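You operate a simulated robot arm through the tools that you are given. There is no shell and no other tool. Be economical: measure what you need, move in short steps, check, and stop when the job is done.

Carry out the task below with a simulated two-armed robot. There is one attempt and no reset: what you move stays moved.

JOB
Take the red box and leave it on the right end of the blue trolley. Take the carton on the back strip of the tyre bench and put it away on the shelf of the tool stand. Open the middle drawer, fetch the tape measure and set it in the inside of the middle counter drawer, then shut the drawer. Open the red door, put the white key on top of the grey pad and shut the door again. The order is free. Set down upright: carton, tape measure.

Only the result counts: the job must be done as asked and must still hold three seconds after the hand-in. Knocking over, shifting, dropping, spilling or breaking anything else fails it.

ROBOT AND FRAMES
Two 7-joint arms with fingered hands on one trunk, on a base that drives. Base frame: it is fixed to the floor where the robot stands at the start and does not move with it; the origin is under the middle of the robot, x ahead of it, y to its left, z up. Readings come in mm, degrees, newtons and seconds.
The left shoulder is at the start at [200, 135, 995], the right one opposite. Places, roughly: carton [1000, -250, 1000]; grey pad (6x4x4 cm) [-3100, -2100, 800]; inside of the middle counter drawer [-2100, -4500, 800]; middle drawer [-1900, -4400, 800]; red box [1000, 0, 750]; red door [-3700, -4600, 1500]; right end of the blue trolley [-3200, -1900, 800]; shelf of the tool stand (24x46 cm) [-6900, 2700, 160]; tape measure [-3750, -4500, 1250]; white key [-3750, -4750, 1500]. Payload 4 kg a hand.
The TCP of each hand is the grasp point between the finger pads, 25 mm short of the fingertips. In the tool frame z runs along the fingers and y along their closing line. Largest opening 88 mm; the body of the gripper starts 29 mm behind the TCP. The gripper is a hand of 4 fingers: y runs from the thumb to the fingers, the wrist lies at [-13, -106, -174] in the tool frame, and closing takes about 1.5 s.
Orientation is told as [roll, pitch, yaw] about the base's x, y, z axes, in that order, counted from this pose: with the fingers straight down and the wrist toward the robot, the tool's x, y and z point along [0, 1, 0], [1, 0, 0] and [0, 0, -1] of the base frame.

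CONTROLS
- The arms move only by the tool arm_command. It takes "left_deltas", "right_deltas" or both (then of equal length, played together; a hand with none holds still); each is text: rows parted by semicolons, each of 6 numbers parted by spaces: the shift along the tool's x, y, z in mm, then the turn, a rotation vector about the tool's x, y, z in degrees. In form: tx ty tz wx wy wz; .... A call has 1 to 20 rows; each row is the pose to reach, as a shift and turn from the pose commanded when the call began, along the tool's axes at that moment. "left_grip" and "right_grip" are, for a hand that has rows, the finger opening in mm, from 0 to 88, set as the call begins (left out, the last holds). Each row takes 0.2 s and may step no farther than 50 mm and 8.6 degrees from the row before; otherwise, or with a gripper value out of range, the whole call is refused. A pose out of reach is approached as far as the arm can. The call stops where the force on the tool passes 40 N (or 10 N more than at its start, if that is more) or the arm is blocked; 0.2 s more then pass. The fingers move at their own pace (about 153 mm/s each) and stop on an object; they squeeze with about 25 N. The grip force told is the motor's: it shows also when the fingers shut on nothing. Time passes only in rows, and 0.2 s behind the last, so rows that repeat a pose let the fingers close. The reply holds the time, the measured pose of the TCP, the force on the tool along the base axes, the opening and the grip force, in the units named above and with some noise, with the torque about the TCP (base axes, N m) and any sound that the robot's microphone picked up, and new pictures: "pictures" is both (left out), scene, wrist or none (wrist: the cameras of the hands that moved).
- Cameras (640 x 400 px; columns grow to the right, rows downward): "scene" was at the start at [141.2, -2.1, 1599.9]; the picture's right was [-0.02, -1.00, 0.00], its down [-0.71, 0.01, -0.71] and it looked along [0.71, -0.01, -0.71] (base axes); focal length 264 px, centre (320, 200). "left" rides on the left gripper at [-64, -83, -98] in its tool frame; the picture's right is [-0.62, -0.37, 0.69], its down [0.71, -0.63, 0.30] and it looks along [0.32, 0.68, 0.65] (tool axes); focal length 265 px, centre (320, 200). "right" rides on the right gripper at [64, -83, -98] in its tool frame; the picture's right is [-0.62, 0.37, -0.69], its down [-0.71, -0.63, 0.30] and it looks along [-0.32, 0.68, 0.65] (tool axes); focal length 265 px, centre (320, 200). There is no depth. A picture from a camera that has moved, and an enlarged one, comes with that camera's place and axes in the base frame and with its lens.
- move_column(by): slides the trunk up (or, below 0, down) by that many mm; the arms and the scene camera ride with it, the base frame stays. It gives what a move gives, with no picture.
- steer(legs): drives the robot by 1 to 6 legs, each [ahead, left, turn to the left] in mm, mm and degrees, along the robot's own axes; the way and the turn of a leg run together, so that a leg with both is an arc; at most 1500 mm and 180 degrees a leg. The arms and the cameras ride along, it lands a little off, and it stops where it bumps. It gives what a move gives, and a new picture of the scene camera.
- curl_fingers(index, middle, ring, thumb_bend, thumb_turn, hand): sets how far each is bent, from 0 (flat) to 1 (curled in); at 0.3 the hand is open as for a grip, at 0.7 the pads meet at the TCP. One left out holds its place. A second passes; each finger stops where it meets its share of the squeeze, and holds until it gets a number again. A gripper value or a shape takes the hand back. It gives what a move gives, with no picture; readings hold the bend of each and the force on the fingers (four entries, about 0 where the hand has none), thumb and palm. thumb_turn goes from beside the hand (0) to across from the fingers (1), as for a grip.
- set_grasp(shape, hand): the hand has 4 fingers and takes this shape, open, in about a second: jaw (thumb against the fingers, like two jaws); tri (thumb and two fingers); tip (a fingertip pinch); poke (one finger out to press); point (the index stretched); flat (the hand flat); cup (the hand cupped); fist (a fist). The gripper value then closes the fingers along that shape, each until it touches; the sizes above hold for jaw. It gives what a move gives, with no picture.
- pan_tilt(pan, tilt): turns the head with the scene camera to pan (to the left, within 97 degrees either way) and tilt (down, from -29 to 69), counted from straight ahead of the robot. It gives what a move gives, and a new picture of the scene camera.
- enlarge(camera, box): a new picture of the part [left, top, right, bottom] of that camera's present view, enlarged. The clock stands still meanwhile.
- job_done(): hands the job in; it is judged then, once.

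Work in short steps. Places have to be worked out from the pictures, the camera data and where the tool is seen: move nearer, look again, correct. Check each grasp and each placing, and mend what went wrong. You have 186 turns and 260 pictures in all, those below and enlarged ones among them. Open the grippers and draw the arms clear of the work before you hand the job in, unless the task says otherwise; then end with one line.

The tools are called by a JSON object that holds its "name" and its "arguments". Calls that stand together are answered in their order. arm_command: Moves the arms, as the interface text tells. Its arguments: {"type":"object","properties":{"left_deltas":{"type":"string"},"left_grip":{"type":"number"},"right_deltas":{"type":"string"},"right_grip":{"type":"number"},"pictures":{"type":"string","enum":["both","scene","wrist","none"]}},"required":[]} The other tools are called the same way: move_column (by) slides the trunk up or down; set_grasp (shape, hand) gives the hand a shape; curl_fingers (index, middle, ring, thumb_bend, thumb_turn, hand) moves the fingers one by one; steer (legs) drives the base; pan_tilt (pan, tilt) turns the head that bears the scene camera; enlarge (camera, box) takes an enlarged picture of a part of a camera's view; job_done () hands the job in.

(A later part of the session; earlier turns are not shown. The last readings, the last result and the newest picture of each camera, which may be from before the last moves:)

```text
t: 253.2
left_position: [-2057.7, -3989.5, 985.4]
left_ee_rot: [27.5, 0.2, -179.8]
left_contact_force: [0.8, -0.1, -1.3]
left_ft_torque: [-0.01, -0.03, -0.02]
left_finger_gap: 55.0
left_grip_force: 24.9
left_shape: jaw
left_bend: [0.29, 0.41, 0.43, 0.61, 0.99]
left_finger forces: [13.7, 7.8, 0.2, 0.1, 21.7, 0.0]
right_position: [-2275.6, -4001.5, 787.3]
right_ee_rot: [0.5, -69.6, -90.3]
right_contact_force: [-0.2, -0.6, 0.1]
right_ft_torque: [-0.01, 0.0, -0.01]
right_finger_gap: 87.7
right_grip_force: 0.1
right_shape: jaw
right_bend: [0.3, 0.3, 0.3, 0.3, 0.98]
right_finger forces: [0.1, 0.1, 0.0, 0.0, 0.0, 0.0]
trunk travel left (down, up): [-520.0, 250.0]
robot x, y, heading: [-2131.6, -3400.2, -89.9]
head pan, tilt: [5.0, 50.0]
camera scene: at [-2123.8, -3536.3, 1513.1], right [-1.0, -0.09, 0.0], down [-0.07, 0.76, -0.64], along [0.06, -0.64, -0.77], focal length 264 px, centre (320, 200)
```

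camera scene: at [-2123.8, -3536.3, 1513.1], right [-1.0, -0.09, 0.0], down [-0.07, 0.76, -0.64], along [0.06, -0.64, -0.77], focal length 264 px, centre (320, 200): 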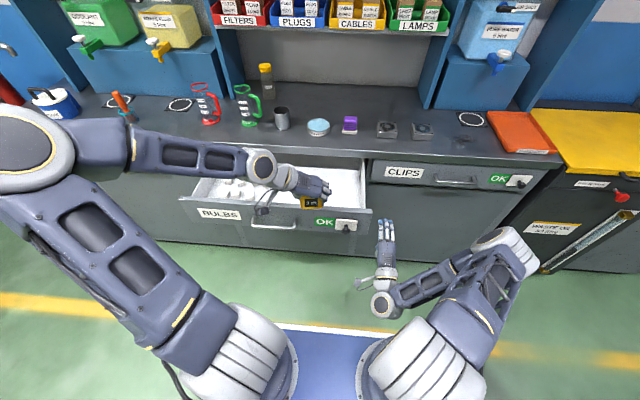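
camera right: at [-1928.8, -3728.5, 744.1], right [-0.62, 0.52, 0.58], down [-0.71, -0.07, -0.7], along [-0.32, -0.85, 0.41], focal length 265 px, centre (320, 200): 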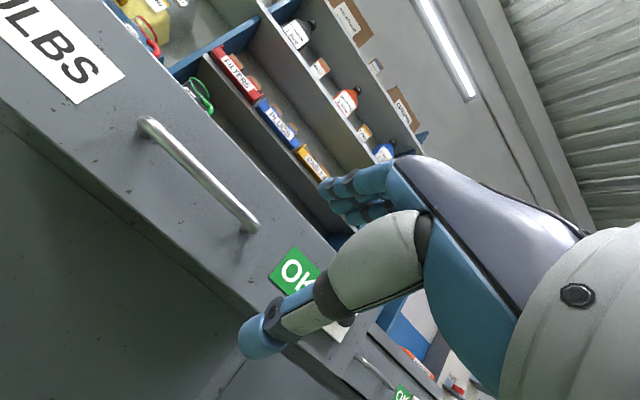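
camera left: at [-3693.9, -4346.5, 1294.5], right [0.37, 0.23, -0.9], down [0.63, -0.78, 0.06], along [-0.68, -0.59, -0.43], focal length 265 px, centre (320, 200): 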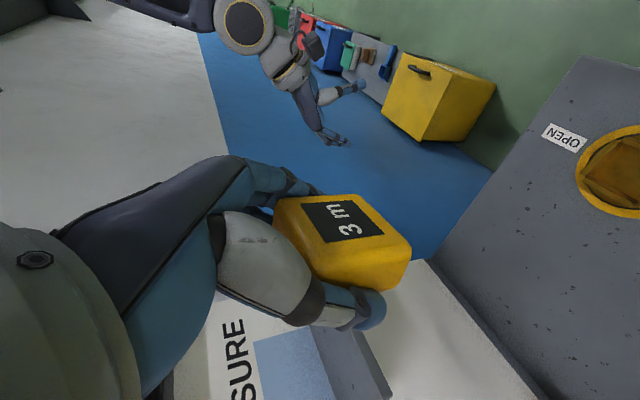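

I move the measure forward over the open drawer at safe height.

{"name": "arm_command", "arguments": {"left_deltas": "36 -3 19 0 0 0;72 -6 37 0 0 0;108 -9 56 0 0 0;140 -12 72 0 0 0;158 -12 82 0 0 0;158 -12 82 0 0 0"}}

```text
t: 254.6
left_position: [-2045.9, -4168.2, 984.9]
left_ee_rot: [27.3, 0.2, -179.8]
left_contact_force: [0.2, -0.7, -2.5]
left_ft_torque: [-0.03, -0.03, -0.01]
left_finger_gap: 55.0
left_grip_force: 24.8
left_shape: jaw
left_bend: [0.29, 0.41, 0.43, 0.61, 0.99]
left_finger forces: [13.7, 7.7, 0.2, 0.0, 21.5, 0.0]
right_position: [-2275.6, -4002.3, 787.7]
right_ee_rot: [0.5, -69.6, -90.2]
right_contact_force: [0.8, 0.0, -0.3]
right_ft_torque: [0.0, -0.01, 0.01]
right_finger_gap: 87.9
right_grip_force: 0.0
right_shape: jaw
right_bend: [0.3, 0.3, 0.3, 0.3, 0.98]
right_finger forces: [0.1, 0.0, 0.1, 0.1, 0.0, 0.1]
trunk travel left (down, up): [-520.0, 250.0]
robot x, y, heading: [-2132.2, -3398.4, -89.7]
head pan, tilt: [5.0, 50.0]
camera scene: at [-2123.8, -3536.3, 1513.0], right [-1.0, -0.09, 0.0], down [-0.07, 0.76, -0.64], along [0.06, -0.64, -0.77], focal length 264 px, centre (320, 200)
camera left: at [-1962.7, -4065.0, 1044.6], right [0.37, 0.23, -0.9], down [0.63, -0.77, 0.06], along [-0.68, -0.59, -0.43], focal length 265 px, centre (320, 200)
```

scene: 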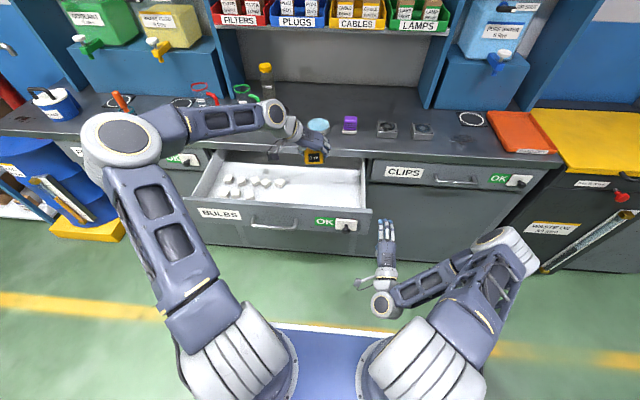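
left: 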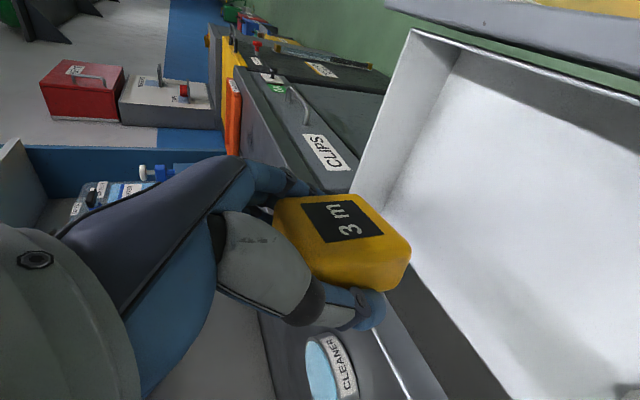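

{"name": "arm_command", "arguments": {"left_deltas": "-20 0 38 0 0 0;-40 0 77 0 0 0;-57 0 110 0 0 0;-71 0 138 0 0 0;-71 0 138 0 0 0"}}

```text
t: 255.8
left_position: [-2044.4, -4166.0, 828.1]
left_ee_rot: [27.3, 0.3, -179.8]
left_contact_force: [-0.2, -0.2, -1.1]
left_ft_torque: [-0.03, 0.0, 0.03]
left_finger_gap: 55.0
left_grip_force: 25.8
left_shape: jaw
left_bend: [0.29, 0.41, 0.43, 0.61, 0.99]
left_finger forces: [13.7, 7.8, 0.2, 0.0, 21.7, 0.0]
right_position: [-2275.7, -4001.9, 786.9]
right_ee_rot: [0.4, -69.6, -90.2]
right_contact_force: [-0.6, -0.2, -0.5]
right_ft_torque: [-0.01, -0.01, 0.02]
right_finger_gap: 87.8
right_grip_force: 0.1
right_shape: jaw
right_bend: [0.3, 0.3, 0.3, 0.3, 0.98]
right_finger forces: [0.1, 0.0, 0.0, 0.0, 0.0, 0.0]
trunk travel left (down, up): [-520.0, 250.0]
robot x, y, heading: [-2133.2, -3400.1, -89.9]
head pan, tilt: [5.0, 50.0]
camera scene: at [-2123.8, -3536.3, 1513.0], right [-1.0, -0.09, 0.0], down [-0.07, 0.76, -0.64], along [0.06, -0.64, -0.77], focal length 264 px, centre (320, 200)
camera left: at [-1962.2, -4063.4, 886.9], right [0.37, 0.23, -0.9], down [0.63, -0.77, 0.06], along [-0.68, -0.59, -0.43], focal length 265 px, centre (320, 200)
```

scene: 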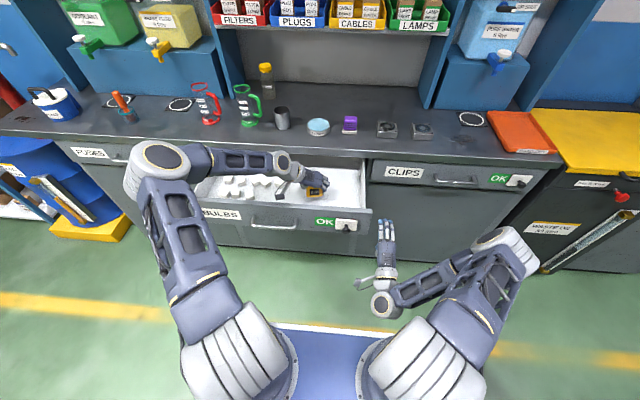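
left: 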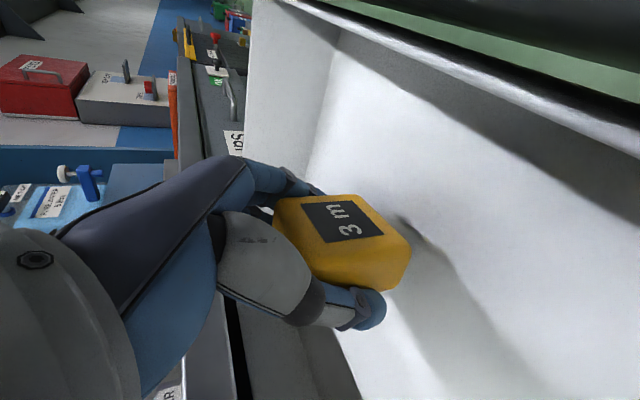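

{"name": "arm_command", "arguments": {"left_deltas": "-5 0 9 0 0 0;-9 0 18 0 0 0;-9 0 18 0 0 0", "pictures": "none"}}

{"name": "arm_command", "arguments": {"left_deltas": "-2 0 4 0 0 0;-4 0 8 0 0 0;-6 0 12 0 0 0;-6 0 12 0 0 0", "pictures": "wrist"}}

```text
t: 256.6
left_position: [-2044.4, -4167.2, 809.3]
left_ee_rot: [27.5, 0.2, -179.8]
left_contact_force: [1.9, 0.3, 10.6]
left_ft_torque: [1.37, -0.98, -0.25]
left_finger_gap: 54.9
left_grip_force: 24.9
left_shape: jaw
left_bend: [0.29, 0.41, 0.43, 0.61, 0.99]
left_finger forces: [13.7, 7.9, 0.2, 0.0, 21.6, 0.1]
right_position: [-2274.1, -4002.2, 787.7]
right_ee_rot: [0.5, -69.7, -90.2]
right_contact_force: [0.5, 0.1, -0.7]
right_ft_torque: [0.01, 0.01, -0.01]
right_finger_gap: 87.8
right_grip_force: 0.0
right_shape: jaw
right_bend: [0.3, 0.3, 0.3, 0.3, 0.98]
right_finger forces: [0.0, 0.0, 0.0, 0.0, 0.0, 0.1]
trunk travel left (down, up): [-520.0, 250.0]
robot x, y, heading: [-2133.9, -3397.1, -89.7]
head pan, tilt: [5.0, 50.0]
```

```text
t: 257.1
left_position: [-2044.4, -4170.1, 810.3]
left_ee_rot: [27.8, 0.1, -179.6]
left_contact_force: [1.8, -0.1, 15.8]
left_ft_torque: [1.86, -1.38, -0.24]
left_finger_gap: 54.9
left_grip_force: 24.9
left_shape: jaw
left_bend: [0.29, 0.41, 0.43, 0.61, 0.99]
left_finger forces: [13.7, 7.9, 0.2, 0.0, 21.6, 0.0]
right_position: [-2276.1, -4002.3, 787.9]
right_ee_rot: [0.3, -69.7, -90.2]
right_contact_force: [0.3, 0.4, 0.3]
right_ft_torque: [0.03, 0.02, 0.02]
right_finger_gap: 87.6
right_grip_force: 0.1
right_shape: jaw
right_bend: [0.3, 0.3, 0.3, 0.3, 0.98]
right_finger forces: [0.2, 0.0, 0.1, 0.0, 0.0, 0.0]
trunk travel left (down, up): [-520.0, 250.0]
robot x, y, heading: [-2131.5, -3401.4, -89.9]
head pan, tilt: [5.0, 50.0]
stopped in row 2 (left hand): the force on the tool passed its limit at 46 N (the readings are from after the stop); the commanded pose is now the measured one
camera left: at [-1961.8, -4066.8, 869.1], right [0.37, 0.23, -0.9], down [0.63, -0.77, 0.06], along [-0.68, -0.6, -0.43], focal length 265 px, centre (320, 200)
```

left: 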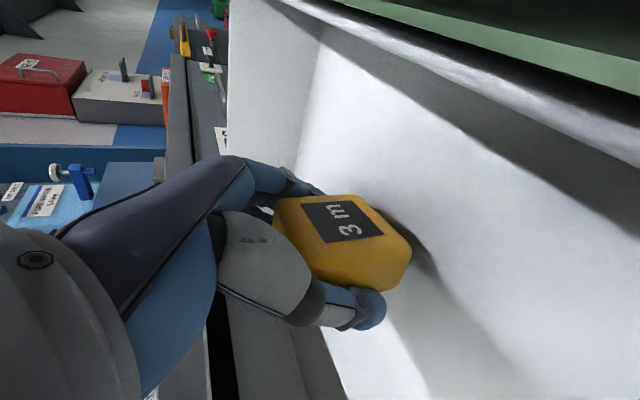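

The lever arm of the contact (≈+90,+118 mm) points to the wrist camera sitting on the drawer's front panel. I rise, go 55 mm deeper, then lower again.

{"name": "arm_command", "arguments": {"left_deltas": "9 0 -18 0 0 0;30 0 -7 0 0 0;58 0 7 0 0 0;58 0 7 0 0 0", "pictures": "wrist"}}

{"name": "arm_command", "arguments": {"left_deltas": "-5 0 10 0 0 0;-9 0 18 0 0 0;-12 0 24 0 0 0;-12 0 24 0 0 0", "pictures": "none"}}

```text
t: 258.1
left_position: [-2044.8, -4223.4, 829.4]
left_ee_rot: [27.6, 0.1, -179.7]
left_contact_force: [-0.6, -0.1, -0.8]
left_ft_torque: [-0.02, -0.03, 0.0]
left_finger_gap: 55.1
left_grip_force: 24.6
left_shape: jaw
left_bend: [0.29, 0.41, 0.43, 0.61, 0.99]
left_finger forces: [13.7, 7.9, 0.1, 0.1, 21.6, 0.0]
right_position: [-2275.8, -4002.3, 787.0]
right_ee_rot: [0.5, -69.6, -90.3]
right_contact_force: [0.2, 0.1, -0.2]
right_ft_torque: [0.02, 0.01, 0.01]
right_finger_gap: 87.8
right_grip_force: 0.0
right_shape: jaw
right_bend: [0.3, 0.3, 0.3, 0.3, 0.98]
right_finger forces: [0.1, 0.1, 0.0, 0.0, 0.0, 0.0]
trunk travel left (down, up): [-520.0, 250.0]
robot x, y, heading: [-2130.2, -3400.9, -89.8]
head pan, tilt: [5.0, 50.0]
camera left: at [-1961.6, -4120.1, 888.4], right [0.37, 0.23, -0.9], down [0.63, -0.77, 0.06], along [-0.68, -0.59, -0.43], focal length 265 px, centre (320, 200)
```

left: 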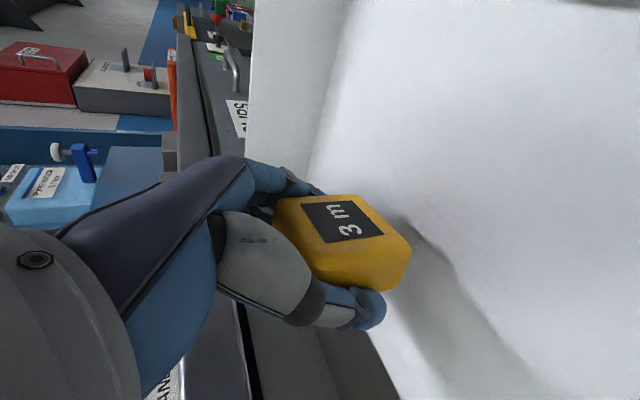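

```text
t: 259.1
left_position: [-2043.9, -4224.5, 801.9]
left_ee_rot: [27.6, 0.1, -179.8]
left_contact_force: [-0.1, -0.2, -1.7]
left_ft_torque: [0.01, -0.05, 0.0]
left_finger_gap: 55.0
left_grip_force: 24.9
left_shape: jaw
left_bend: [0.29, 0.41, 0.43, 0.61, 0.99]
left_finger forces: [13.7, 7.9, 0.2, 0.0, 21.5, 0.1]
right_position: [-2276.1, -4003.3, 789.1]
right_ee_rot: [0.4, -69.5, -90.1]
right_contact_force: [-0.2, -0.1, 0.1]
right_ft_torque: [-0.03, 0.03, 0.03]
right_finger_gap: 87.6
right_grip_force: 0.1
right_shape: jaw
right_bend: [0.3, 0.3, 0.3, 0.3, 0.98]
right_finger forces: [0.1, 0.0, 0.1, 0.0, 0.1, 0.1]
trunk travel left (down, up): [-520.0, 250.0]
robot x, y, heading: [-2131.5, -3397.1, -89.8]
head pan, tilt: [5.0, 50.0]
```

Clear now; I continue down in small steps until contact.

{"name": "arm_command", "arguments": {"left_deltas": "-2 0 4 0 0 0;-4 0 8 0 0 0;-4 0 8 0 0 0", "pictures": "none"}}

{"name": "arm_command", "arguments": {"left_deltas": "-2 0 4 0 0 0;-4 0 8 0 0 0;-4 0 8 0 0 0", "pictures": "wrist"}}

```text
t: 259.9
left_position: [-2044.2, -4225.5, 795.5]
left_ee_rot: [27.8, 0.1, -179.6]
left_contact_force: [-0.9, 0.2, 9.8]
left_ft_torque: [-0.08, 0.05, 0.07]
left_finger_gap: 54.9
left_grip_force: 24.7
left_shape: jaw
left_bend: [0.29, 0.41, 0.44, 0.61, 1.0]
left_finger forces: [13.8, 8.4, 1.8, 0.0, 23.1, 0.1]
right_position: [-2275.9, -4002.6, 788.2]
right_ee_rot: [0.4, -69.6, -90.2]
right_contact_force: [0.0, -0.3, -0.9]
right_ft_torque: [0.0, -0.02, 0.03]
right_finger_gap: 87.6
right_grip_force: 0.0
right_shape: jaw
right_bend: [0.3, 0.3, 0.3, 0.3, 0.98]
right_finger forces: [0.0, 0.1, 0.0, 0.0, 0.0, 0.1]
trunk travel left (down, up): [-520.0, 250.0]
robot x, y, heading: [-2133.9, -3400.3, -89.7]
head pan, tilt: [5.0, 50.0]
```

```text
t: 260.7
left_position: [-2045.6, -4226.6, 787.7]
left_ee_rot: [28.1, 0.0, -179.7]
left_contact_force: [1.7, -0.7, 38.8]
left_ft_torque: [-0.4, -0.02, 0.54]
left_finger_gap: 53.8
left_grip_force: 24.7
left_shape: jaw
left_bend: [0.29, 0.41, 0.44, 0.61, 1.0]
left_finger forces: [13.8, 9.0, 4.2, 0.0, 26.3, 0.1]
right_position: [-2275.0, -4002.3, 788.6]
right_ee_rot: [0.5, -69.8, -90.2]
right_contact_force: [-0.4, 1.0, -0.9]
right_ft_torque: [-0.01, -0.01, -0.02]
right_finger_gap: 87.5
right_grip_force: 0.0
right_shape: jaw
right_bend: [0.3, 0.3, 0.3, 0.3, 0.98]
right_finger forces: [0.0, 0.0, 0.0, 0.0, 0.0, 0.0]
trunk travel left (down, up): [-520.0, 250.0]
robot x, y, heading: [-2127.3, -3401.0, -89.7]
head pan, tilt: [5.0, 50.0]
camera left: at [-1962.3, -4122.8, 846.9], right [0.37, 0.22, -0.9], down [0.64, -0.77, 0.07], along [-0.68, -0.6, -0.42], focal length 265 px, centre (320, 200)
```

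left: 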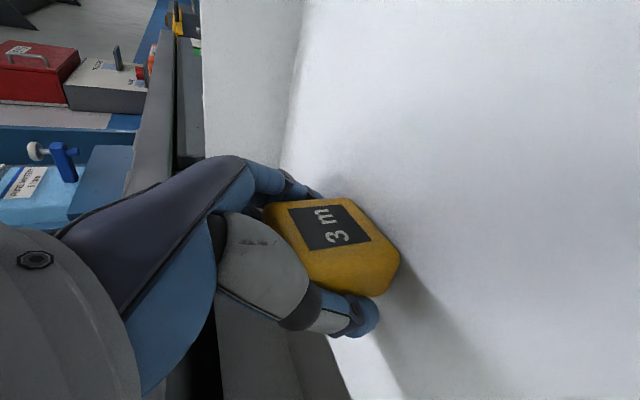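

Firm contact. I ease up 5 mm and release.

{"name": "arm_command", "arguments": {"left_deltas": "2 0 -4 0 0 0;2 0 -4 0 0 0", "pictures": "none"}}

{"name": "arm_command", "arguments": {"left_deltas": "0 0 0 0 0 0;0 0 0 0 0 0;0 0 0 0 0 0;0 0 0 0 0 0;0 0 0 0 0 0;0 0 0 0 0 0", "left_grip": 86, "pictures": "wrist"}}

```text
t: 261.3
left_position: [-2045.7, -4224.3, 789.9]
left_ee_rot: [27.7, 0.1, -179.7]
left_contact_force: [-0.2, -0.7, 23.5]
left_ft_torque: [-0.29, -0.03, 0.36]
left_finger_gap: 54.0
left_grip_force: 25.0
left_shape: jaw
left_bend: [0.28, 0.41, 0.44, 0.61, 1.0]
left_finger forces: [14.1, 9.0, 3.0, 0.1, 24.2, 0.0]
right_position: [-2276.0, -4002.2, 788.4]
right_ee_rot: [0.5, -69.6, -90.2]
right_contact_force: [0.7, 0.4, 0.9]
right_ft_torque: [0.01, -0.01, -0.04]
right_finger_gap: 87.7
right_grip_force: 0.1
right_shape: jaw
right_bend: [0.3, 0.3, 0.3, 0.3, 0.98]
right_finger forces: [0.1, 0.0, 0.0, 0.0, 0.0, 0.0]
trunk travel left (down, up): [-520.0, 250.0]
robot x, y, heading: [-2132.9, -3400.7, -89.9]
head pan, tilt: [5.0, 50.0]
```

```text
t: 262.7
left_position: [-2043.9, -4223.9, 788.5]
left_ee_rot: [27.6, 0.2, -179.6]
left_contact_force: [-0.2, 0.7, -0.3]
left_ft_torque: [-0.02, 0.01, -0.03]
left_finger_gap: 85.9
left_grip_force: 0.1
left_shape: jaw
left_bend: [0.31, 0.31, 0.3, 0.31, 0.98]
left_finger forces: [0.3, 0.0, 0.1, 0.0, 0.2, 0.1]
right_position: [-2276.0, -4002.5, 788.2]
right_ee_rot: [0.5, -69.6, -90.2]
right_contact_force: [0.3, 0.7, -0.8]
right_ft_torque: [0.01, 0.03, -0.02]
right_finger_gap: 87.5
right_grip_force: 0.1
right_shape: jaw
right_bend: [0.3, 0.3, 0.3, 0.3, 0.98]
right_finger forces: [0.0, 0.0, 0.1, 0.0, 0.0, 0.0]
trunk travel left (down, up): [-520.0, 250.0]
robot x, y, heading: [-2126.4, -3397.5, -89.7]
head pan, tilt: [5.0, 50.0]
camera left: at [-1961.5, -4121.2, 848.0], right [0.37, 0.23, -0.9], down [0.63, -0.77, 0.06], along [-0.68, -0.59, -0.43], focal length 265 px, centre (320, 200)
```

left: 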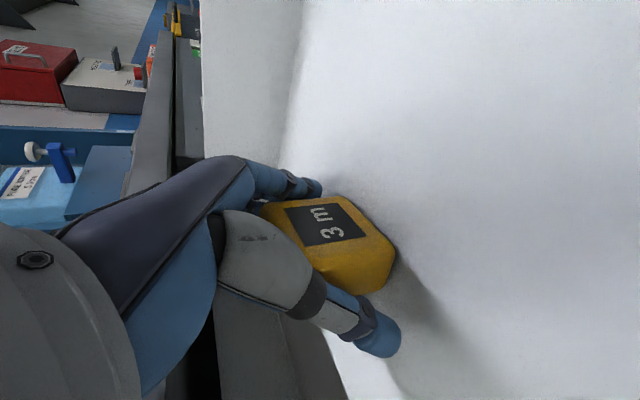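

The measure stands on the drawer floor. I lift the hand straight up and then back out.

{"name": "arm_command", "arguments": {"left_deltas": "5 0 -9 0 0 0;11 0 -22 0 0 0;23 0 -44 0 0 0;41 0 -80 0 0 0;60 0 -115 0 0 0;78 0 -150 0 0 0;78 0 -150 0 0 0"}}

```text
t: 264.3
left_position: [-2044.4, -4223.0, 959.7]
left_ee_rot: [27.7, 0.1, -179.7]
left_contact_force: [0.3, 0.2, -0.3]
left_ft_torque: [0.01, -0.03, -0.01]
left_finger_gap: 85.9
left_grip_force: 0.1
left_shape: jaw
left_bend: [0.31, 0.31, 0.3, 0.31, 0.98]
left_finger forces: [0.1, 0.0, 0.0, 0.0, 0.0, 0.0]
right_position: [-2275.2, -4002.7, 787.7]
right_ee_rot: [0.4, -69.7, -90.2]
right_contact_force: [0.6, 0.4, 0.0]
right_ft_torque: [-0.08, 0.01, -0.04]
right_finger_gap: 87.6
right_grip_force: 0.1
right_shape: jaw
right_bend: [0.3, 0.3, 0.3, 0.3, 0.98]
right_finger forces: [0.0, 0.1, 0.0, 0.0, 0.0, 0.0]
trunk travel left (down, up): [-520.0, 250.0]
robot x, y, heading: [-2129.8, -3397.0, -89.6]
head pan, tilt: [5.0, 50.0]
camera scene: at [-2123.7, -3536.3, 1513.0], right [-1.0, -0.09, 0.0], down [-0.07, 0.76, -0.64], along [0.06, -0.64, -0.77], focal length 264 px, centre (320, 200)
camera left: at [-1962.1, -4120.5, 1018.7], right [0.37, 0.23, -0.9], down [0.63, -0.77, 0.06], along [-0.68, -0.59, -0.43], focal length 265 px, centre (320, 200)
```

scene: 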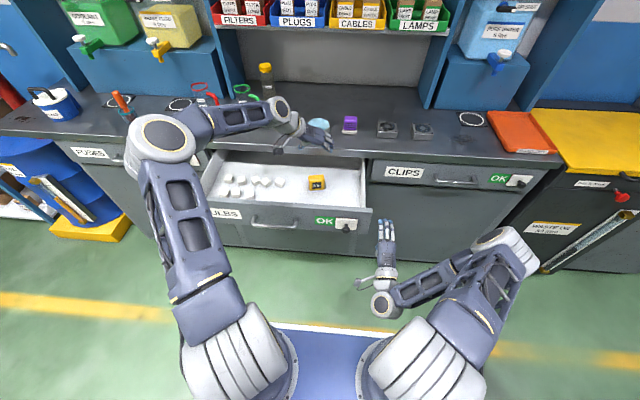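
left: 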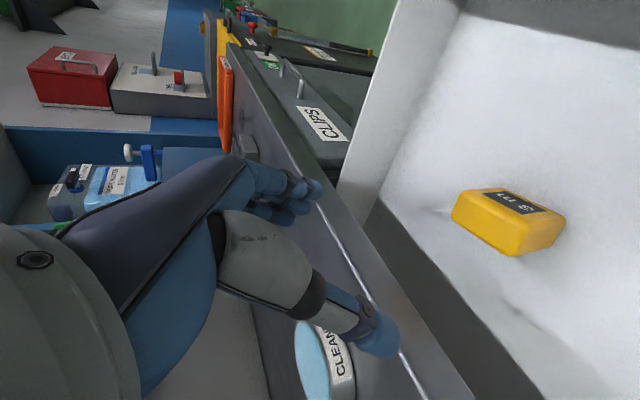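

{"name": "enlarge", "arguments": {"camera": "scene", "box": [280, 150, 360, 200]}}

```text
8.00 times, centred on (320, 175) of scene
camera zoom: at [-2123.7, -3536.3, 1513.0], right [-1.0, -0.09, 0.0], down [-0.07, 0.76, -0.64], along [0.06, -0.64, -0.77], focal length 2113 px, centre (320, 400)
```

zoom: 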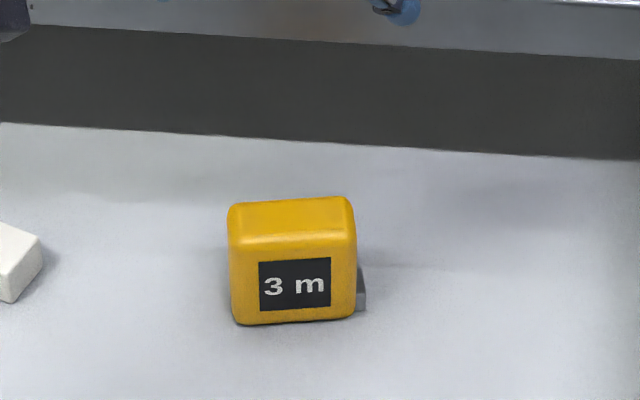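

The measure stands upright. I retract the left hand, then back up and strafe left to line the right hand up with the handle.

{"name": "arm_command", "arguments": {"left_deltas": "-40 0 -21 0 0 0;-80 0 -42 0 0 0;-120 0 -62 0 0 0;-160 0 -83 0 0 0;-200 0 -104 0 0 0;-225 0 -117 0 0 0", "left_grip": 88, "pictures": "none"}}

{"name": "steer", "arguments": {"legs": [[-100, 0, 0], [0, 342, 0]]}}

{"name": "enlarge", "arguments": {"camera": "right", "box": [0, 0, 640, 400]}}

```text
t: 265.7
left_position: [-2046.1, -3969.0, 958.0]
left_ee_rot: [27.5, 0.1, -179.8]
left_contact_force: [-0.4, 0.0, -0.2]
left_ft_torque: [-0.04, 0.01, -0.03]
left_finger_gap: 87.7
left_grip_force: 0.1
left_shape: jaw
left_bend: [0.3, 0.3, 0.3, 0.3, 0.98]
left_finger forces: [0.0, 0.0, 0.1, 0.0, 0.0, 0.1]
right_position: [-2277.3, -4001.8, 788.6]
right_ee_rot: [0.5, -69.6, -90.3]
right_contact_force: [0.3, -0.7, -0.8]
right_ft_torque: [0.01, 0.02, 0.0]
right_finger_gap: 87.6
right_grip_force: 0.1
right_shape: jaw
right_bend: [0.3, 0.3, 0.3, 0.3, 0.98]
right_finger forces: [0.0, 0.1, 0.0, 0.0, 0.0, 0.0]
trunk travel left (down, up): [-520.0, 250.0]
robot x, y, heading: [-2127.9, -3401.1, -89.9]
head pan, tilt: [5.0, 50.0]
```

```text
t: 268.7
left_position: [-1708.6, -3864.1, 958.0]
left_ee_rot: [27.5, 0.2, -179.6]
left_contact_force: [-0.1, 0.4, 0.4]
left_ft_torque: [-0.02, -0.02, -0.01]
left_finger_gap: 87.6
left_grip_force: 0.0
left_shape: jaw
left_bend: [0.3, 0.3, 0.3, 0.3, 0.98]
left_finger forces: [0.0, 0.1, 0.0, 0.0, 0.0, 0.0]
right_position: [-1937.1, -3898.8, 788.9]
right_ee_rot: [0.4, -69.6, -90.1]
right_contact_force: [0.5, -0.5, 1.0]
right_ft_torque: [0.02, -0.03, -0.05]
right_finger_gap: 88.0
right_grip_force: 0.1
right_shape: jaw
right_bend: [0.3, 0.3, 0.3, 0.3, 0.98]
right_finger forces: [0.0, 0.0, 0.0, 0.0, 0.1, 0.1]
trunk travel left (down, up): [-520.0, 250.0]
robot x, y, heading: [-1793.4, -3297.3, -89.4]
head pan, tilt: [5.0, 50.0]
camera scene: at [-1785.8, -3431.1, 1513.1], right [-1.0, -0.09, 0.0], down [-0.07, 0.76, -0.64], along [0.06, -0.64, -0.77], focal length 264 px, centre (320, 200)
```

scene: 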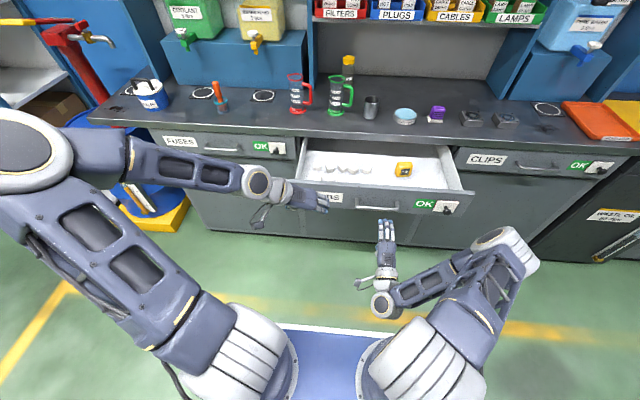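

```text
1.00 times, centred on (320, 200) of right (not enlarged: the box is as wide or as high as the picture)
camera zoom: at [-1872.7, -3776.0, 744.0], right [-0.63, 0.52, 0.58], down [-0.71, -0.07, -0.7], along [-0.32, -0.85, 0.41], focal length 265 px, centre (320, 200)
```

zoom: 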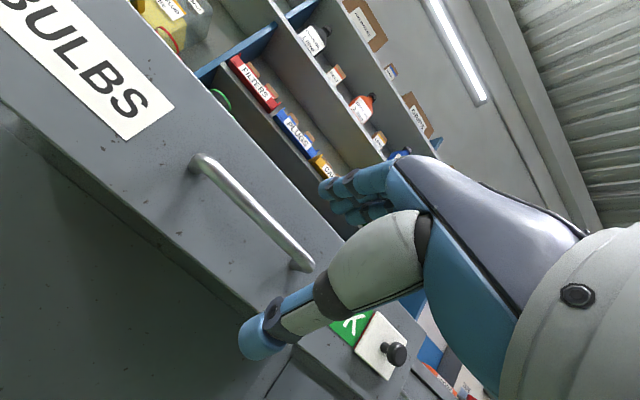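

Lined up. I go onto the bar again and grip it, as before.

{"name": "arm_command", "arguments": {"right_deltas": "0 15 25 0 0 0;0 26 48 0 0 0;0 36 66 0 0 0;0 41 76 0 0 0;0 41 76 0 0 0", "pictures": "none"}}

{"name": "arm_command", "arguments": {"right_deltas": "0 0 0 0 0 0;0 0 0 0 0 0;0 0 0 0 0 0;0 0 0 0 0 0;0 0 0 0 0 0;0 0 0 0 0 0;0 0 0 0 0 0;0 0 0 0 0 0", "right_grip": 0, "pictures": "wrist"}}

```text
t: 269.9
left_position: [-1708.5, -3864.4, 957.6]
left_ee_rot: [27.6, 0.3, -179.6]
left_contact_force: [0.9, -0.3, 0.5]
left_ft_torque: [0.01, -0.01, -0.01]
left_finger_gap: 87.7
left_grip_force: 0.0
left_shape: jaw
left_bend: [0.3, 0.3, 0.3, 0.3, 0.98]
left_finger forces: [0.0, 0.0, 0.0, 0.1, 0.0, 0.0]
right_position: [-1935.6, -3981.8, 801.6]
right_ee_rot: [0.5, -69.6, -90.1]
right_contact_force: [0.3, 0.8, 0.4]
right_ft_torque: [-0.01, 0.0, -0.04]
right_finger_gap: 87.8
right_grip_force: 0.0
right_shape: jaw
right_bend: [0.3, 0.3, 0.3, 0.3, 0.98]
right_finger forces: [0.0, 0.0, 0.2, 0.1, 0.0, 0.1]
trunk travel left (down, up): [-520.0, 250.0]
robot x, y, heading: [-1792.0, -3289.5, -89.9]
head pan, tilt: [5.0, 50.0]
```

```text
t: 271.7
left_position: [-1709.2, -3863.8, 958.8]
left_ee_rot: [27.6, 0.2, -179.6]
left_contact_force: [0.0, -0.3, -0.8]
left_ft_torque: [-0.01, 0.0, 0.04]
left_finger_gap: 87.7
left_grip_force: 0.2
left_shape: jaw
left_bend: [0.3, 0.3, 0.3, 0.3, 0.98]
left_finger forces: [0.1, 0.0, 0.0, 0.0, 0.0, 0.1]
right_position: [-1937.5, -3982.7, 801.9]
right_ee_rot: [0.6, -69.6, -90.1]
right_contact_force: [0.5, 0.4, 0.9]
right_ft_torque: [-0.03, 0.07, 0.06]
right_finger_gap: 8.3
right_grip_force: 24.7
right_shape: jaw
right_bend: [0.74, 0.56, 0.56, 0.66, 1.0]
right_finger forces: [11.6, 6.1, 2.4, 0.1, 19.4, 0.0]
trunk travel left (down, up): [-520.0, 250.0]
robot x, y, heading: [-1793.0, -3294.1, -89.4]
head pan, tilt: [5.0, 50.0]
camera right: at [-1871.7, -3860.8, 757.2], right [-0.63, 0.52, 0.58], down [-0.71, -0.07, -0.7], along [-0.32, -0.85, 0.41], focal length 265 px, centre (320, 200)
```

right: 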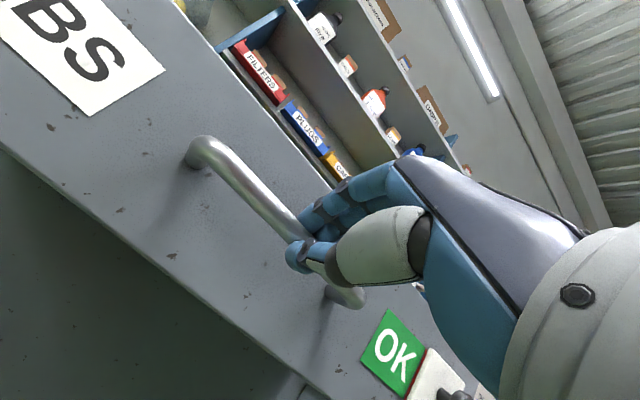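

Good grip (8 mm on the bar). I push the drawer shut slowly with the arm, 15 mm a row.

{"name": "arm_command", "arguments": {"right_deltas": "0 5.1 14.1 0 0 0;0 10.3 28.2 0 0 0;0 15.4 42.3 0 0 0;0 20.5 56.4 0 0 0;0 25.7 70.5 0 0 0;0 30.8 84.6 0 0 0;0 35.9 98.7 0 0 0;0 41 112.8 0 0 0;0 46.2 126.9 0 0 0;0 51.3 141 0 0 0;0 56.4 155 0 0 0;0 61.6 169 0 0 0;0 66.7 183 0 0 0;0 71.8 197 0 0 0;0 77 211 0 0 0;0 82 225.5 0 0 0;0 85.5 235 0 0 0", "pictures": "both"}}

```text
t: 275.3
left_position: [-1708.2, -3862.9, 958.9]
left_ee_rot: [27.6, 0.3, -179.6]
left_contact_force: [-1.1, 0.3, -0.2]
left_ft_torque: [-0.01, 0.04, 0.0]
left_finger_gap: 87.4
left_grip_force: 0.1
left_shape: jaw
left_bend: [0.3, 0.3, 0.3, 0.3, 0.98]
left_finger forces: [0.1, 0.1, 0.0, 0.1, 0.0, 0.1]
right_position: [-1935.4, -4230.7, 798.5]
right_ee_rot: [0.6, -69.8, -90.1]
right_contact_force: [-1.6, 27.4, 10.2]
right_ft_torque: [-0.32, 0.04, -0.09]
right_finger_gap: 7.7
right_grip_force: 24.6
right_shape: jaw
right_bend: [0.76, 0.75, 0.72, 0.75, 1.0]
right_finger forces: [0.0, 26.1, 0.1, 0.0, 0.0, 0.0]
trunk travel left (down, up): [-520.0, 250.0]
robot x, y, heading: [-1793.9, -3296.7, -90.0]
head pan, tilt: [5.0, 50.0]
camera scene: at [-1785.8, -3429.7, 1513.4], right [-1.0, -0.09, 0.0], down [-0.07, 0.76, -0.64], along [0.06, -0.64, -0.77], focal length 264 px, centre (320, 200)
camera right: at [-1871.6, -4110.4, 754.7], right [-0.63, 0.52, 0.58], down [-0.71, -0.07, -0.7], along [-0.32, -0.85, 0.41], focal length 265 px, centre (320, 200)
```

scene: 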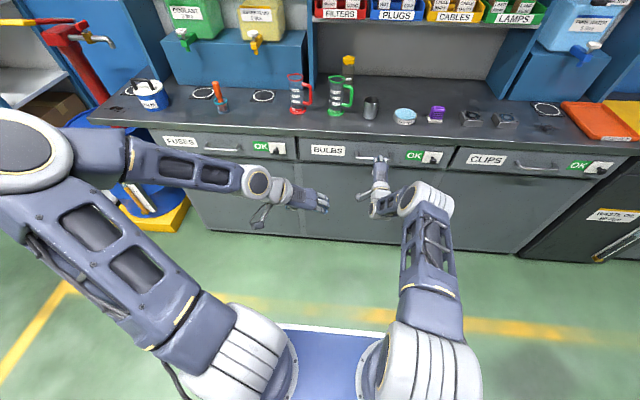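
right: 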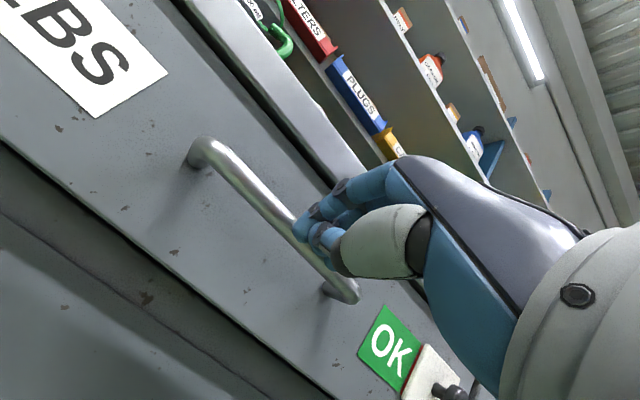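

The drawer looks shut or nearly; I push a bit more until the force limit.

{"name": "arm_command", "arguments": {"right_deltas": "0 3.4 9.4 0 0 0;0 6.8 18.8 0 0 0;0 10 28 0 0 0", "pictures": "none"}}

{"name": "enlarge", "arguments": {"camera": "scene", "box": [270, 120, 490, 220]}}

```text
t: 275.6
left_position: [-1708.7, -3863.4, 959.1]
left_ee_rot: [27.6, 0.1, -179.6]
left_contact_force: [0.2, 0.2, 0.1]
left_ft_torque: [0.0, 0.02, -0.02]
left_finger_gap: 87.4
left_grip_force: 0.0
left_shape: jaw
left_bend: [0.3, 0.3, 0.3, 0.3, 0.98]
left_finger forces: [0.0, 0.1, 0.0, 0.1, 0.0, 0.0]
right_position: [-1936.4, -4233.0, 799.6]
right_ee_rot: [0.6, -70.1, -90.2]
right_contact_force: [-1.4, 31.2, 11.7]
right_ft_torque: [-0.26, 0.09, -0.14]
right_finger_gap: 8.7
right_grip_force: 25.3
right_shape: jaw
right_bend: [0.76, 0.76, 0.72, 0.75, 1.0]
right_finger forces: [0.0, 29.3, 2.1, 0.1, 0.0, 0.1]
trunk travel left (down, up): [-520.0, 250.0]
robot x, y, heading: [-1794.0, -3291.0, -89.6]
head pan, tilt: [5.0, 50.0]
stopped in row 1 (right hand): the force on the tool passed its limit at 50 N (the readings are from after the stop); the commanded pose is now the measured one
```

```text
2.91 times, centred on (380, 170) of scene
camera zoom: at [-1785.8, -3429.2, 1513.3], right [-1.0, -0.09, 0.0], down [-0.07, 0.76, -0.64], along [0.06, -0.64, -0.77], focal length 768 px, centre (146, 287)
```

zoom: 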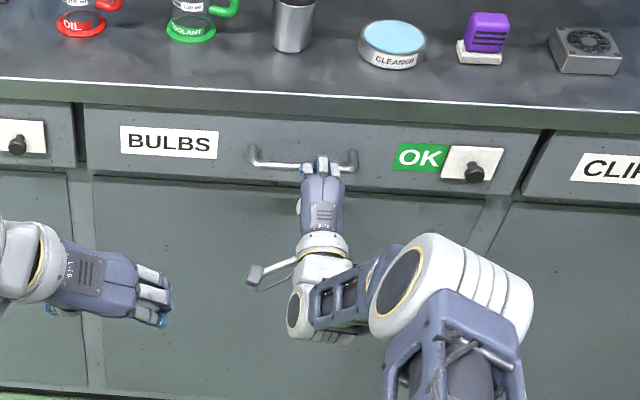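

{"name": "enlarge", "arguments": {"camera": "scene", "box": [270, 130, 350, 190]}}

{"name": "enlarge", "arguments": {"camera": "scene", "box": [410, 140, 490, 200]}}

```text
6.67 times, centred on (310, 160) of scene
camera zoom: at [-1785.8, -3429.2, 1513.3], right [-1.0, -0.09, 0.0], down [-0.07, 0.76, -0.64], along [0.06, -0.64, -0.77], focal length 1761 px, centre (387, 467)
```

zoom: 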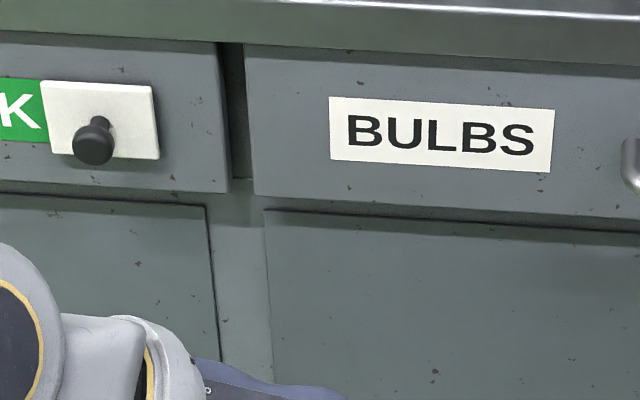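

```text
6.67 times, centred on (450, 170) of scene
camera zoom: at [-1785.8, -3429.2, 1513.3], right [-1.0, -0.09, 0.0], down [-0.07, 0.76, -0.64], along [0.06, -0.64, -0.77], focal length 1761 px, centre (-547, 400)
```

zoom: 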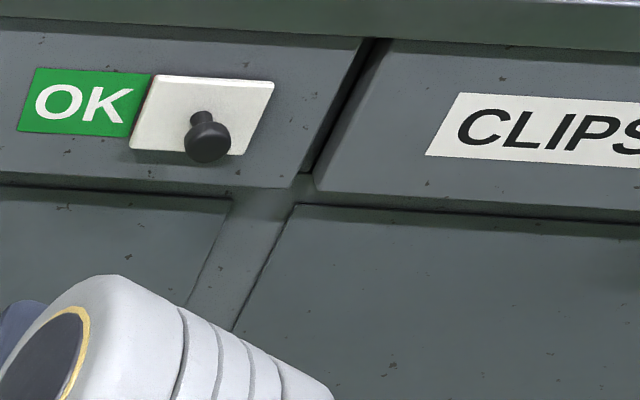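

The three drawer fronts are flush: shut. I open the hand and draw it back.

{"name": "arm_command", "arguments": {"right_deltas": "0 -3 -8 0 0 0;0 -3 -8 0 0 0;0 -3 -8 0 0 0;0 -3 -8 0 0 0;0 -12 -30 0 0 0;0 -27 -73 0 0 0;0 -41 -113 0 0 0;0 -58 -159 0 0 0;0 -72 -197 0 0 0", "right_grip": 88}}

```text
t: 277.6
left_position: [-1707.9, -3864.6, 957.8]
left_ee_rot: [27.6, 0.0, -179.6]
left_contact_force: [-0.1, 0.2, 0.3]
left_ft_torque: [0.02, 0.0, -0.01]
left_finger_gap: 87.9
left_grip_force: 0.1
left_shape: jaw
left_bend: [0.3, 0.3, 0.3, 0.3, 0.98]
left_finger forces: [0.0, 0.1, 0.0, 0.0, 0.0, 0.0]
right_position: [-1936.1, -4023.7, 800.2]
right_ee_rot: [0.5, -70.0, -90.3]
right_contact_force: [-0.3, -0.5, -0.7]
right_ft_torque: [0.01, 0.0, -0.06]
right_finger_gap: 87.7
right_grip_force: 0.0
right_shape: jaw
right_bend: [0.3, 0.3, 0.3, 0.3, 0.98]
right_finger forces: [0.1, 0.1, 0.0, 0.0, 0.1, 0.0]
trunk travel left (down, up): [-520.0, 250.0]
robot x, y, heading: [-1792.3, -3293.6, -89.7]
head pan, tilt: [5.0, 50.0]
camera scene: at [-1785.3, -3430.9, 1513.1], right [-1.0, -0.09, 0.0], down [-0.07, 0.76, -0.64], along [0.06, -0.64, -0.77], focal length 264 px, centre (320, 200)
camera right: at [-1871.7, -3903.3, 755.3], right [-0.63, 0.52, 0.58], down [-0.71, -0.07, -0.7], along [-0.32, -0.85, 0.42], focal length 265 px, centre (320, 200)
```

scene: 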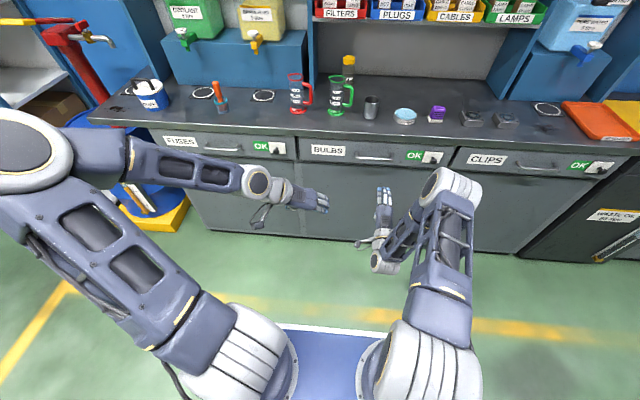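
right: 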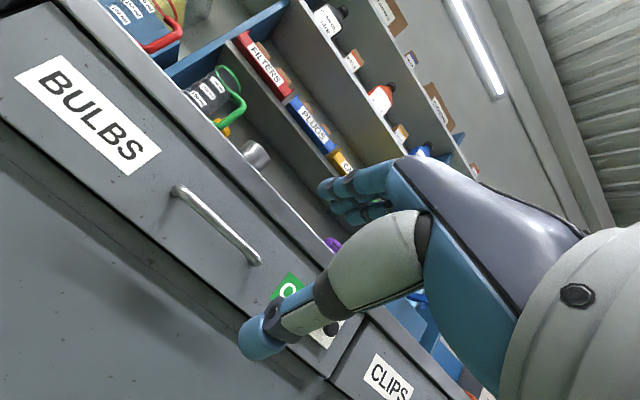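

Drawer job done. Now I reshape both arms for the key cabinet: left fingers forward with a sideways closing line, right arm tucked.

{"name": "arm_command", "arguments": {"left_deltas": "11 0 6 0 7.8 0;22 0 12 0 15.6 0;33 0 17 0 23.4 0;44 0 23 0 31.2 0;56 0 29 0 39 0;67 0 35 0 46.8 0;78 0 40 0 54.6 0;89 0 46 0 62.4 0;89 0 46 0 62.4 0", "right_deltas": "0 -5 -15 0 0 0;0 -10 -30 0 0 0;0 -16 -45 0 0 0;0 -22 -60 0 0 0;0 -28 -76 0 0 0;0 -33 -91 0 0 0;0 -38 -106 0 0 0;0 -44 -122 0 0 0;0 -44 -122 0 0 0"}}

{"name": "move_column", "arguments": {"by": 250}}

```text
t: 279.6
left_position: [-1707.6, -3964.3, 957.8]
left_ee_rot: [90.1, 0.2, -179.7]
left_contact_force: [0.1, 0.3, 0.6]
left_ft_torque: [-0.01, -0.03, -0.01]
left_finger_gap: 87.8
left_grip_force: 0.1
left_shape: jaw
left_bend: [0.3, 0.3, 0.3, 0.3, 0.98]
left_finger forces: [0.1, 0.0, 0.0, 0.1, 0.1, 0.0]
right_position: [-1938.4, -3893.9, 800.4]
right_ee_rot: [0.6, -69.9, -90.3]
right_contact_force: [-0.3, 0.5, -0.2]
right_ft_torque: [-0.02, 0.02, 0.0]
right_finger_gap: 87.6
right_grip_force: 0.0
right_shape: jaw
right_bend: [0.3, 0.3, 0.3, 0.3, 0.98]
right_finger forces: [0.1, 0.0, 0.1, 0.0, 0.0, 0.1]
trunk travel left (down, up): [-520.0, 250.0]
robot x, y, heading: [-1794.3, -3291.8, -89.9]
head pan, tilt: [5.0, 50.0]
camera scene: at [-1785.9, -3430.7, 1513.1], right [-1.0, -0.09, 0.0], down [-0.07, 0.76, -0.64], along [0.06, -0.64, -0.77], focal length 264 px, centre (320, 200)
camera right: at [-1874.7, -3773.9, 755.3], right [-0.63, 0.52, 0.58], down [-0.71, -0.07, -0.7], along [-0.32, -0.85, 0.42], focal length 265 px, centre (320, 200)
camera left: at [-1624.8, -3865.4, 895.7], right [0.38, -0.69, -0.62], down [0.63, -0.3, 0.72], along [-0.68, -0.66, 0.32], focal length 265 px, centre (320, 200)
```

scene: 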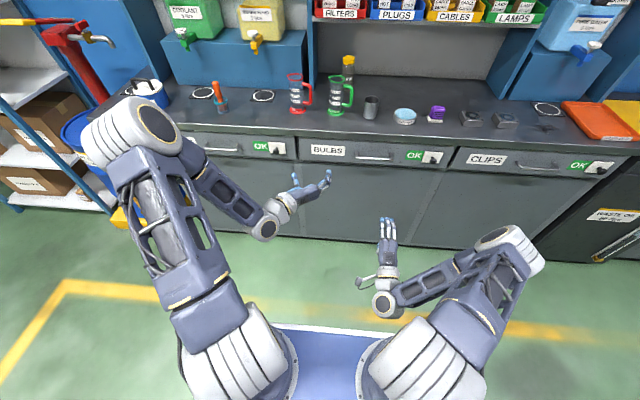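
right: 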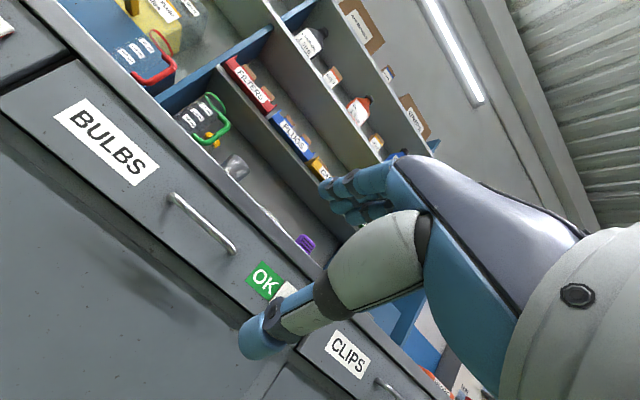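
left: 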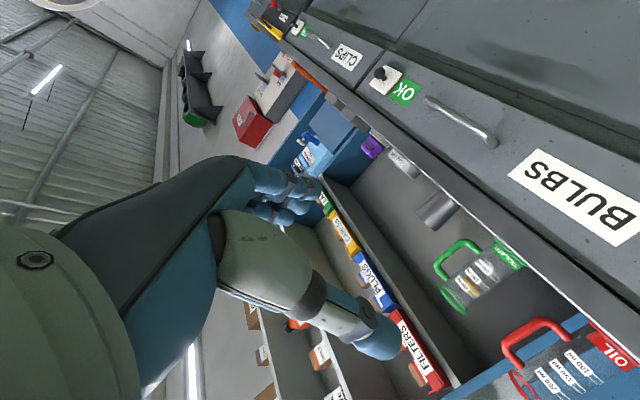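

```text
t: 282.1
left_position: [-1707.2, -3964.3, 1209.4]
left_ee_rot: [89.9, 0.3, -179.6]
left_contact_force: [-0.2, -0.5, -0.2]
left_ft_torque: [-0.01, 0.01, 0.01]
left_finger_gap: 87.7
left_grip_force: 0.1
left_shape: jaw
left_bend: [0.3, 0.3, 0.3, 0.3, 0.98]
left_finger forces: [0.0, 0.0, 0.1, 0.0, 0.0, 0.0]
right_position: [-1937.9, -3895.3, 1050.2]
right_ee_rot: [0.6, -69.9, -90.1]
right_contact_force: [-0.8, -0.7, 0.2]
right_ft_torque: [0.01, 0.03, 0.05]
right_finger_gap: 87.6
right_grip_force: 0.0
right_shape: jaw
right_bend: [0.3, 0.3, 0.3, 0.3, 0.98]
right_finger forces: [0.0, 0.1, 0.0, 0.0, 0.0, 0.1]
trunk travel left (down, up): [-770.0, 0.0]
robot x, y, heading: [-1793.1, -3293.8, -90.0]
head pan, tilt: [5.0, 50.0]
```

Trunk up. I drive over to the cabinet: to about (−3640,−3650).

{"name": "steer", "arguments": {"legs": [[160, 0, 0], [0, -1000, 0], [0, -850, 0], [200, 0, 0]]}}

{"name": "arm_command", "arguments": {"left_deltas": "40 0 0 0 0 0;80 0 0 0 0 0;120 0 0 0 0 0;160 0 0 0 0 0;195 0 0 0 0 0;222 0 0 0 0 0;222 0 0 0 0 0"}}

```text
t: 293.6
left_position: [-3548.2, -4344.6, 1209.1]
left_ee_rot: [90.0, 0.2, -179.5]
left_contact_force: [-0.9, 0.8, -0.4]
left_ft_torque: [-0.01, -0.01, 0.0]
left_finger_gap: 87.7
left_grip_force: 0.1
left_shape: jaw
left_bend: [0.3, 0.3, 0.3, 0.3, 0.98]
left_finger forces: [0.0, 0.0, 0.1, 0.0, 0.0, 0.1]
right_position: [-3779.5, -4276.1, 1049.8]
right_ee_rot: [0.6, -69.8, -90.1]
right_contact_force: [-0.1, 0.5, 0.4]
right_ft_torque: [0.0, -0.02, -0.02]
right_finger_gap: 87.7
right_grip_force: 0.0
right_shape: jaw
right_bend: [0.3, 0.3, 0.3, 0.3, 0.98]
right_finger forces: [0.0, 0.0, 0.0, 0.0, 0.0, 0.0]
trunk travel left (down, up): [-770.0, 0.0]
robot x, y, heading: [-3635.1, -3674.5, -89.6]
head pan, tilt: [5.0, 50.0]
camera scene: at [-3627.2, -3811.0, 1763.1], right [-1.0, -0.09, 0.0], down [-0.07, 0.76, -0.64], along [0.06, -0.64, -0.77], focal length 264 px, centre (320, 200)
```

scene: 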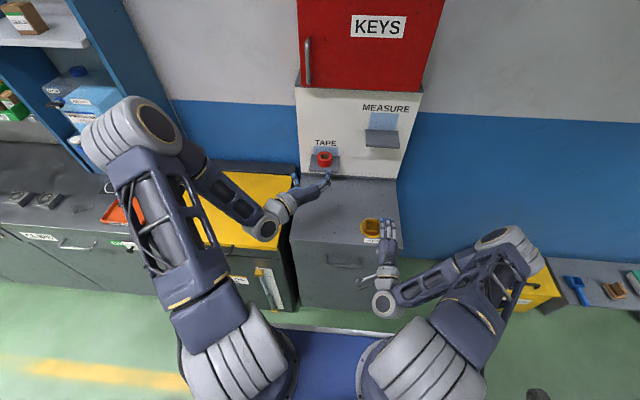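

```text
t: 295.2
left_position: [-3548.4, -4343.2, 1432.4]
left_ee_rot: [90.0, 0.1, -179.5]
left_contact_force: [0.6, -0.5, -0.9]
left_ft_torque: [0.02, 0.02, -0.01]
left_finger_gap: 87.7
left_grip_force: 0.0
left_shape: jaw
left_bend: [0.3, 0.3, 0.3, 0.3, 0.98]
left_finger forces: [0.1, 0.0, 0.1, 0.0, 0.0, 0.0]
right_position: [-3780.4, -4275.0, 1050.5]
right_ee_rot: [0.6, -69.9, -90.2]
right_contact_force: [-0.5, 0.2, -0.2]
right_ft_torque: [-0.01, -0.02, -0.01]
right_finger_gap: 87.8
right_grip_force: 0.1
right_shape: jaw
right_bend: [0.3, 0.3, 0.3, 0.3, 0.98]
right_finger forces: [0.1, 0.0, 0.1, 0.0, 0.1, 0.0]
trunk travel left (down, up): [-770.0, 0.0]
robot x, y, heading: [-3633.9, -3672.1, -89.3]
head pan, tilt: [5.0, 50.0]
camera scene: at [-3627.3, -3811.1, 1763.1], right [-1.0, -0.09, 0.0], down [-0.07, 0.76, -0.64], along [0.06, -0.64, -0.77], focal length 264 px, centre (320, 200)
camera left: at [-3465.8, -4243.6, 1369.1], right [0.38, -0.69, -0.62], down [0.63, -0.3, 0.72], along [-0.68, -0.66, 0.32], focal length 265 px, centre (320, 200)
```

scene: 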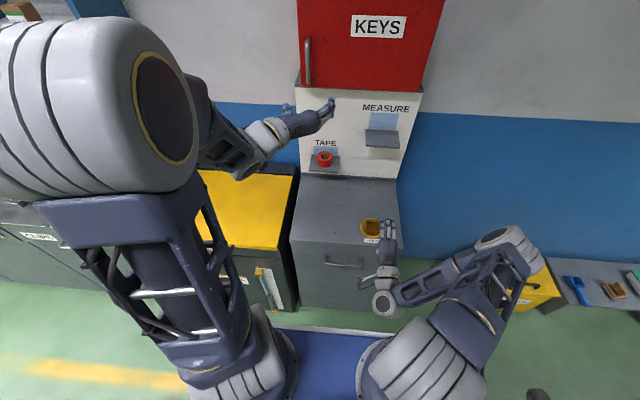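
left: 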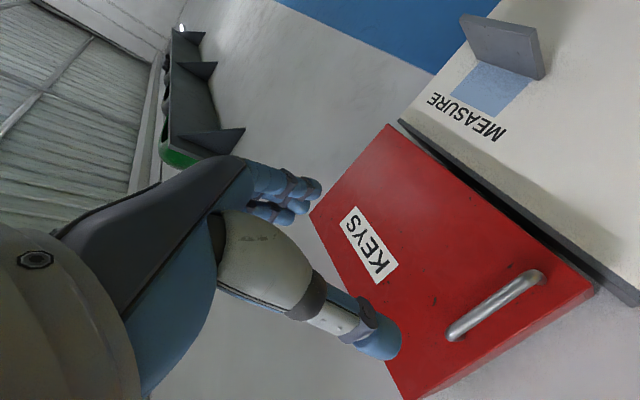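

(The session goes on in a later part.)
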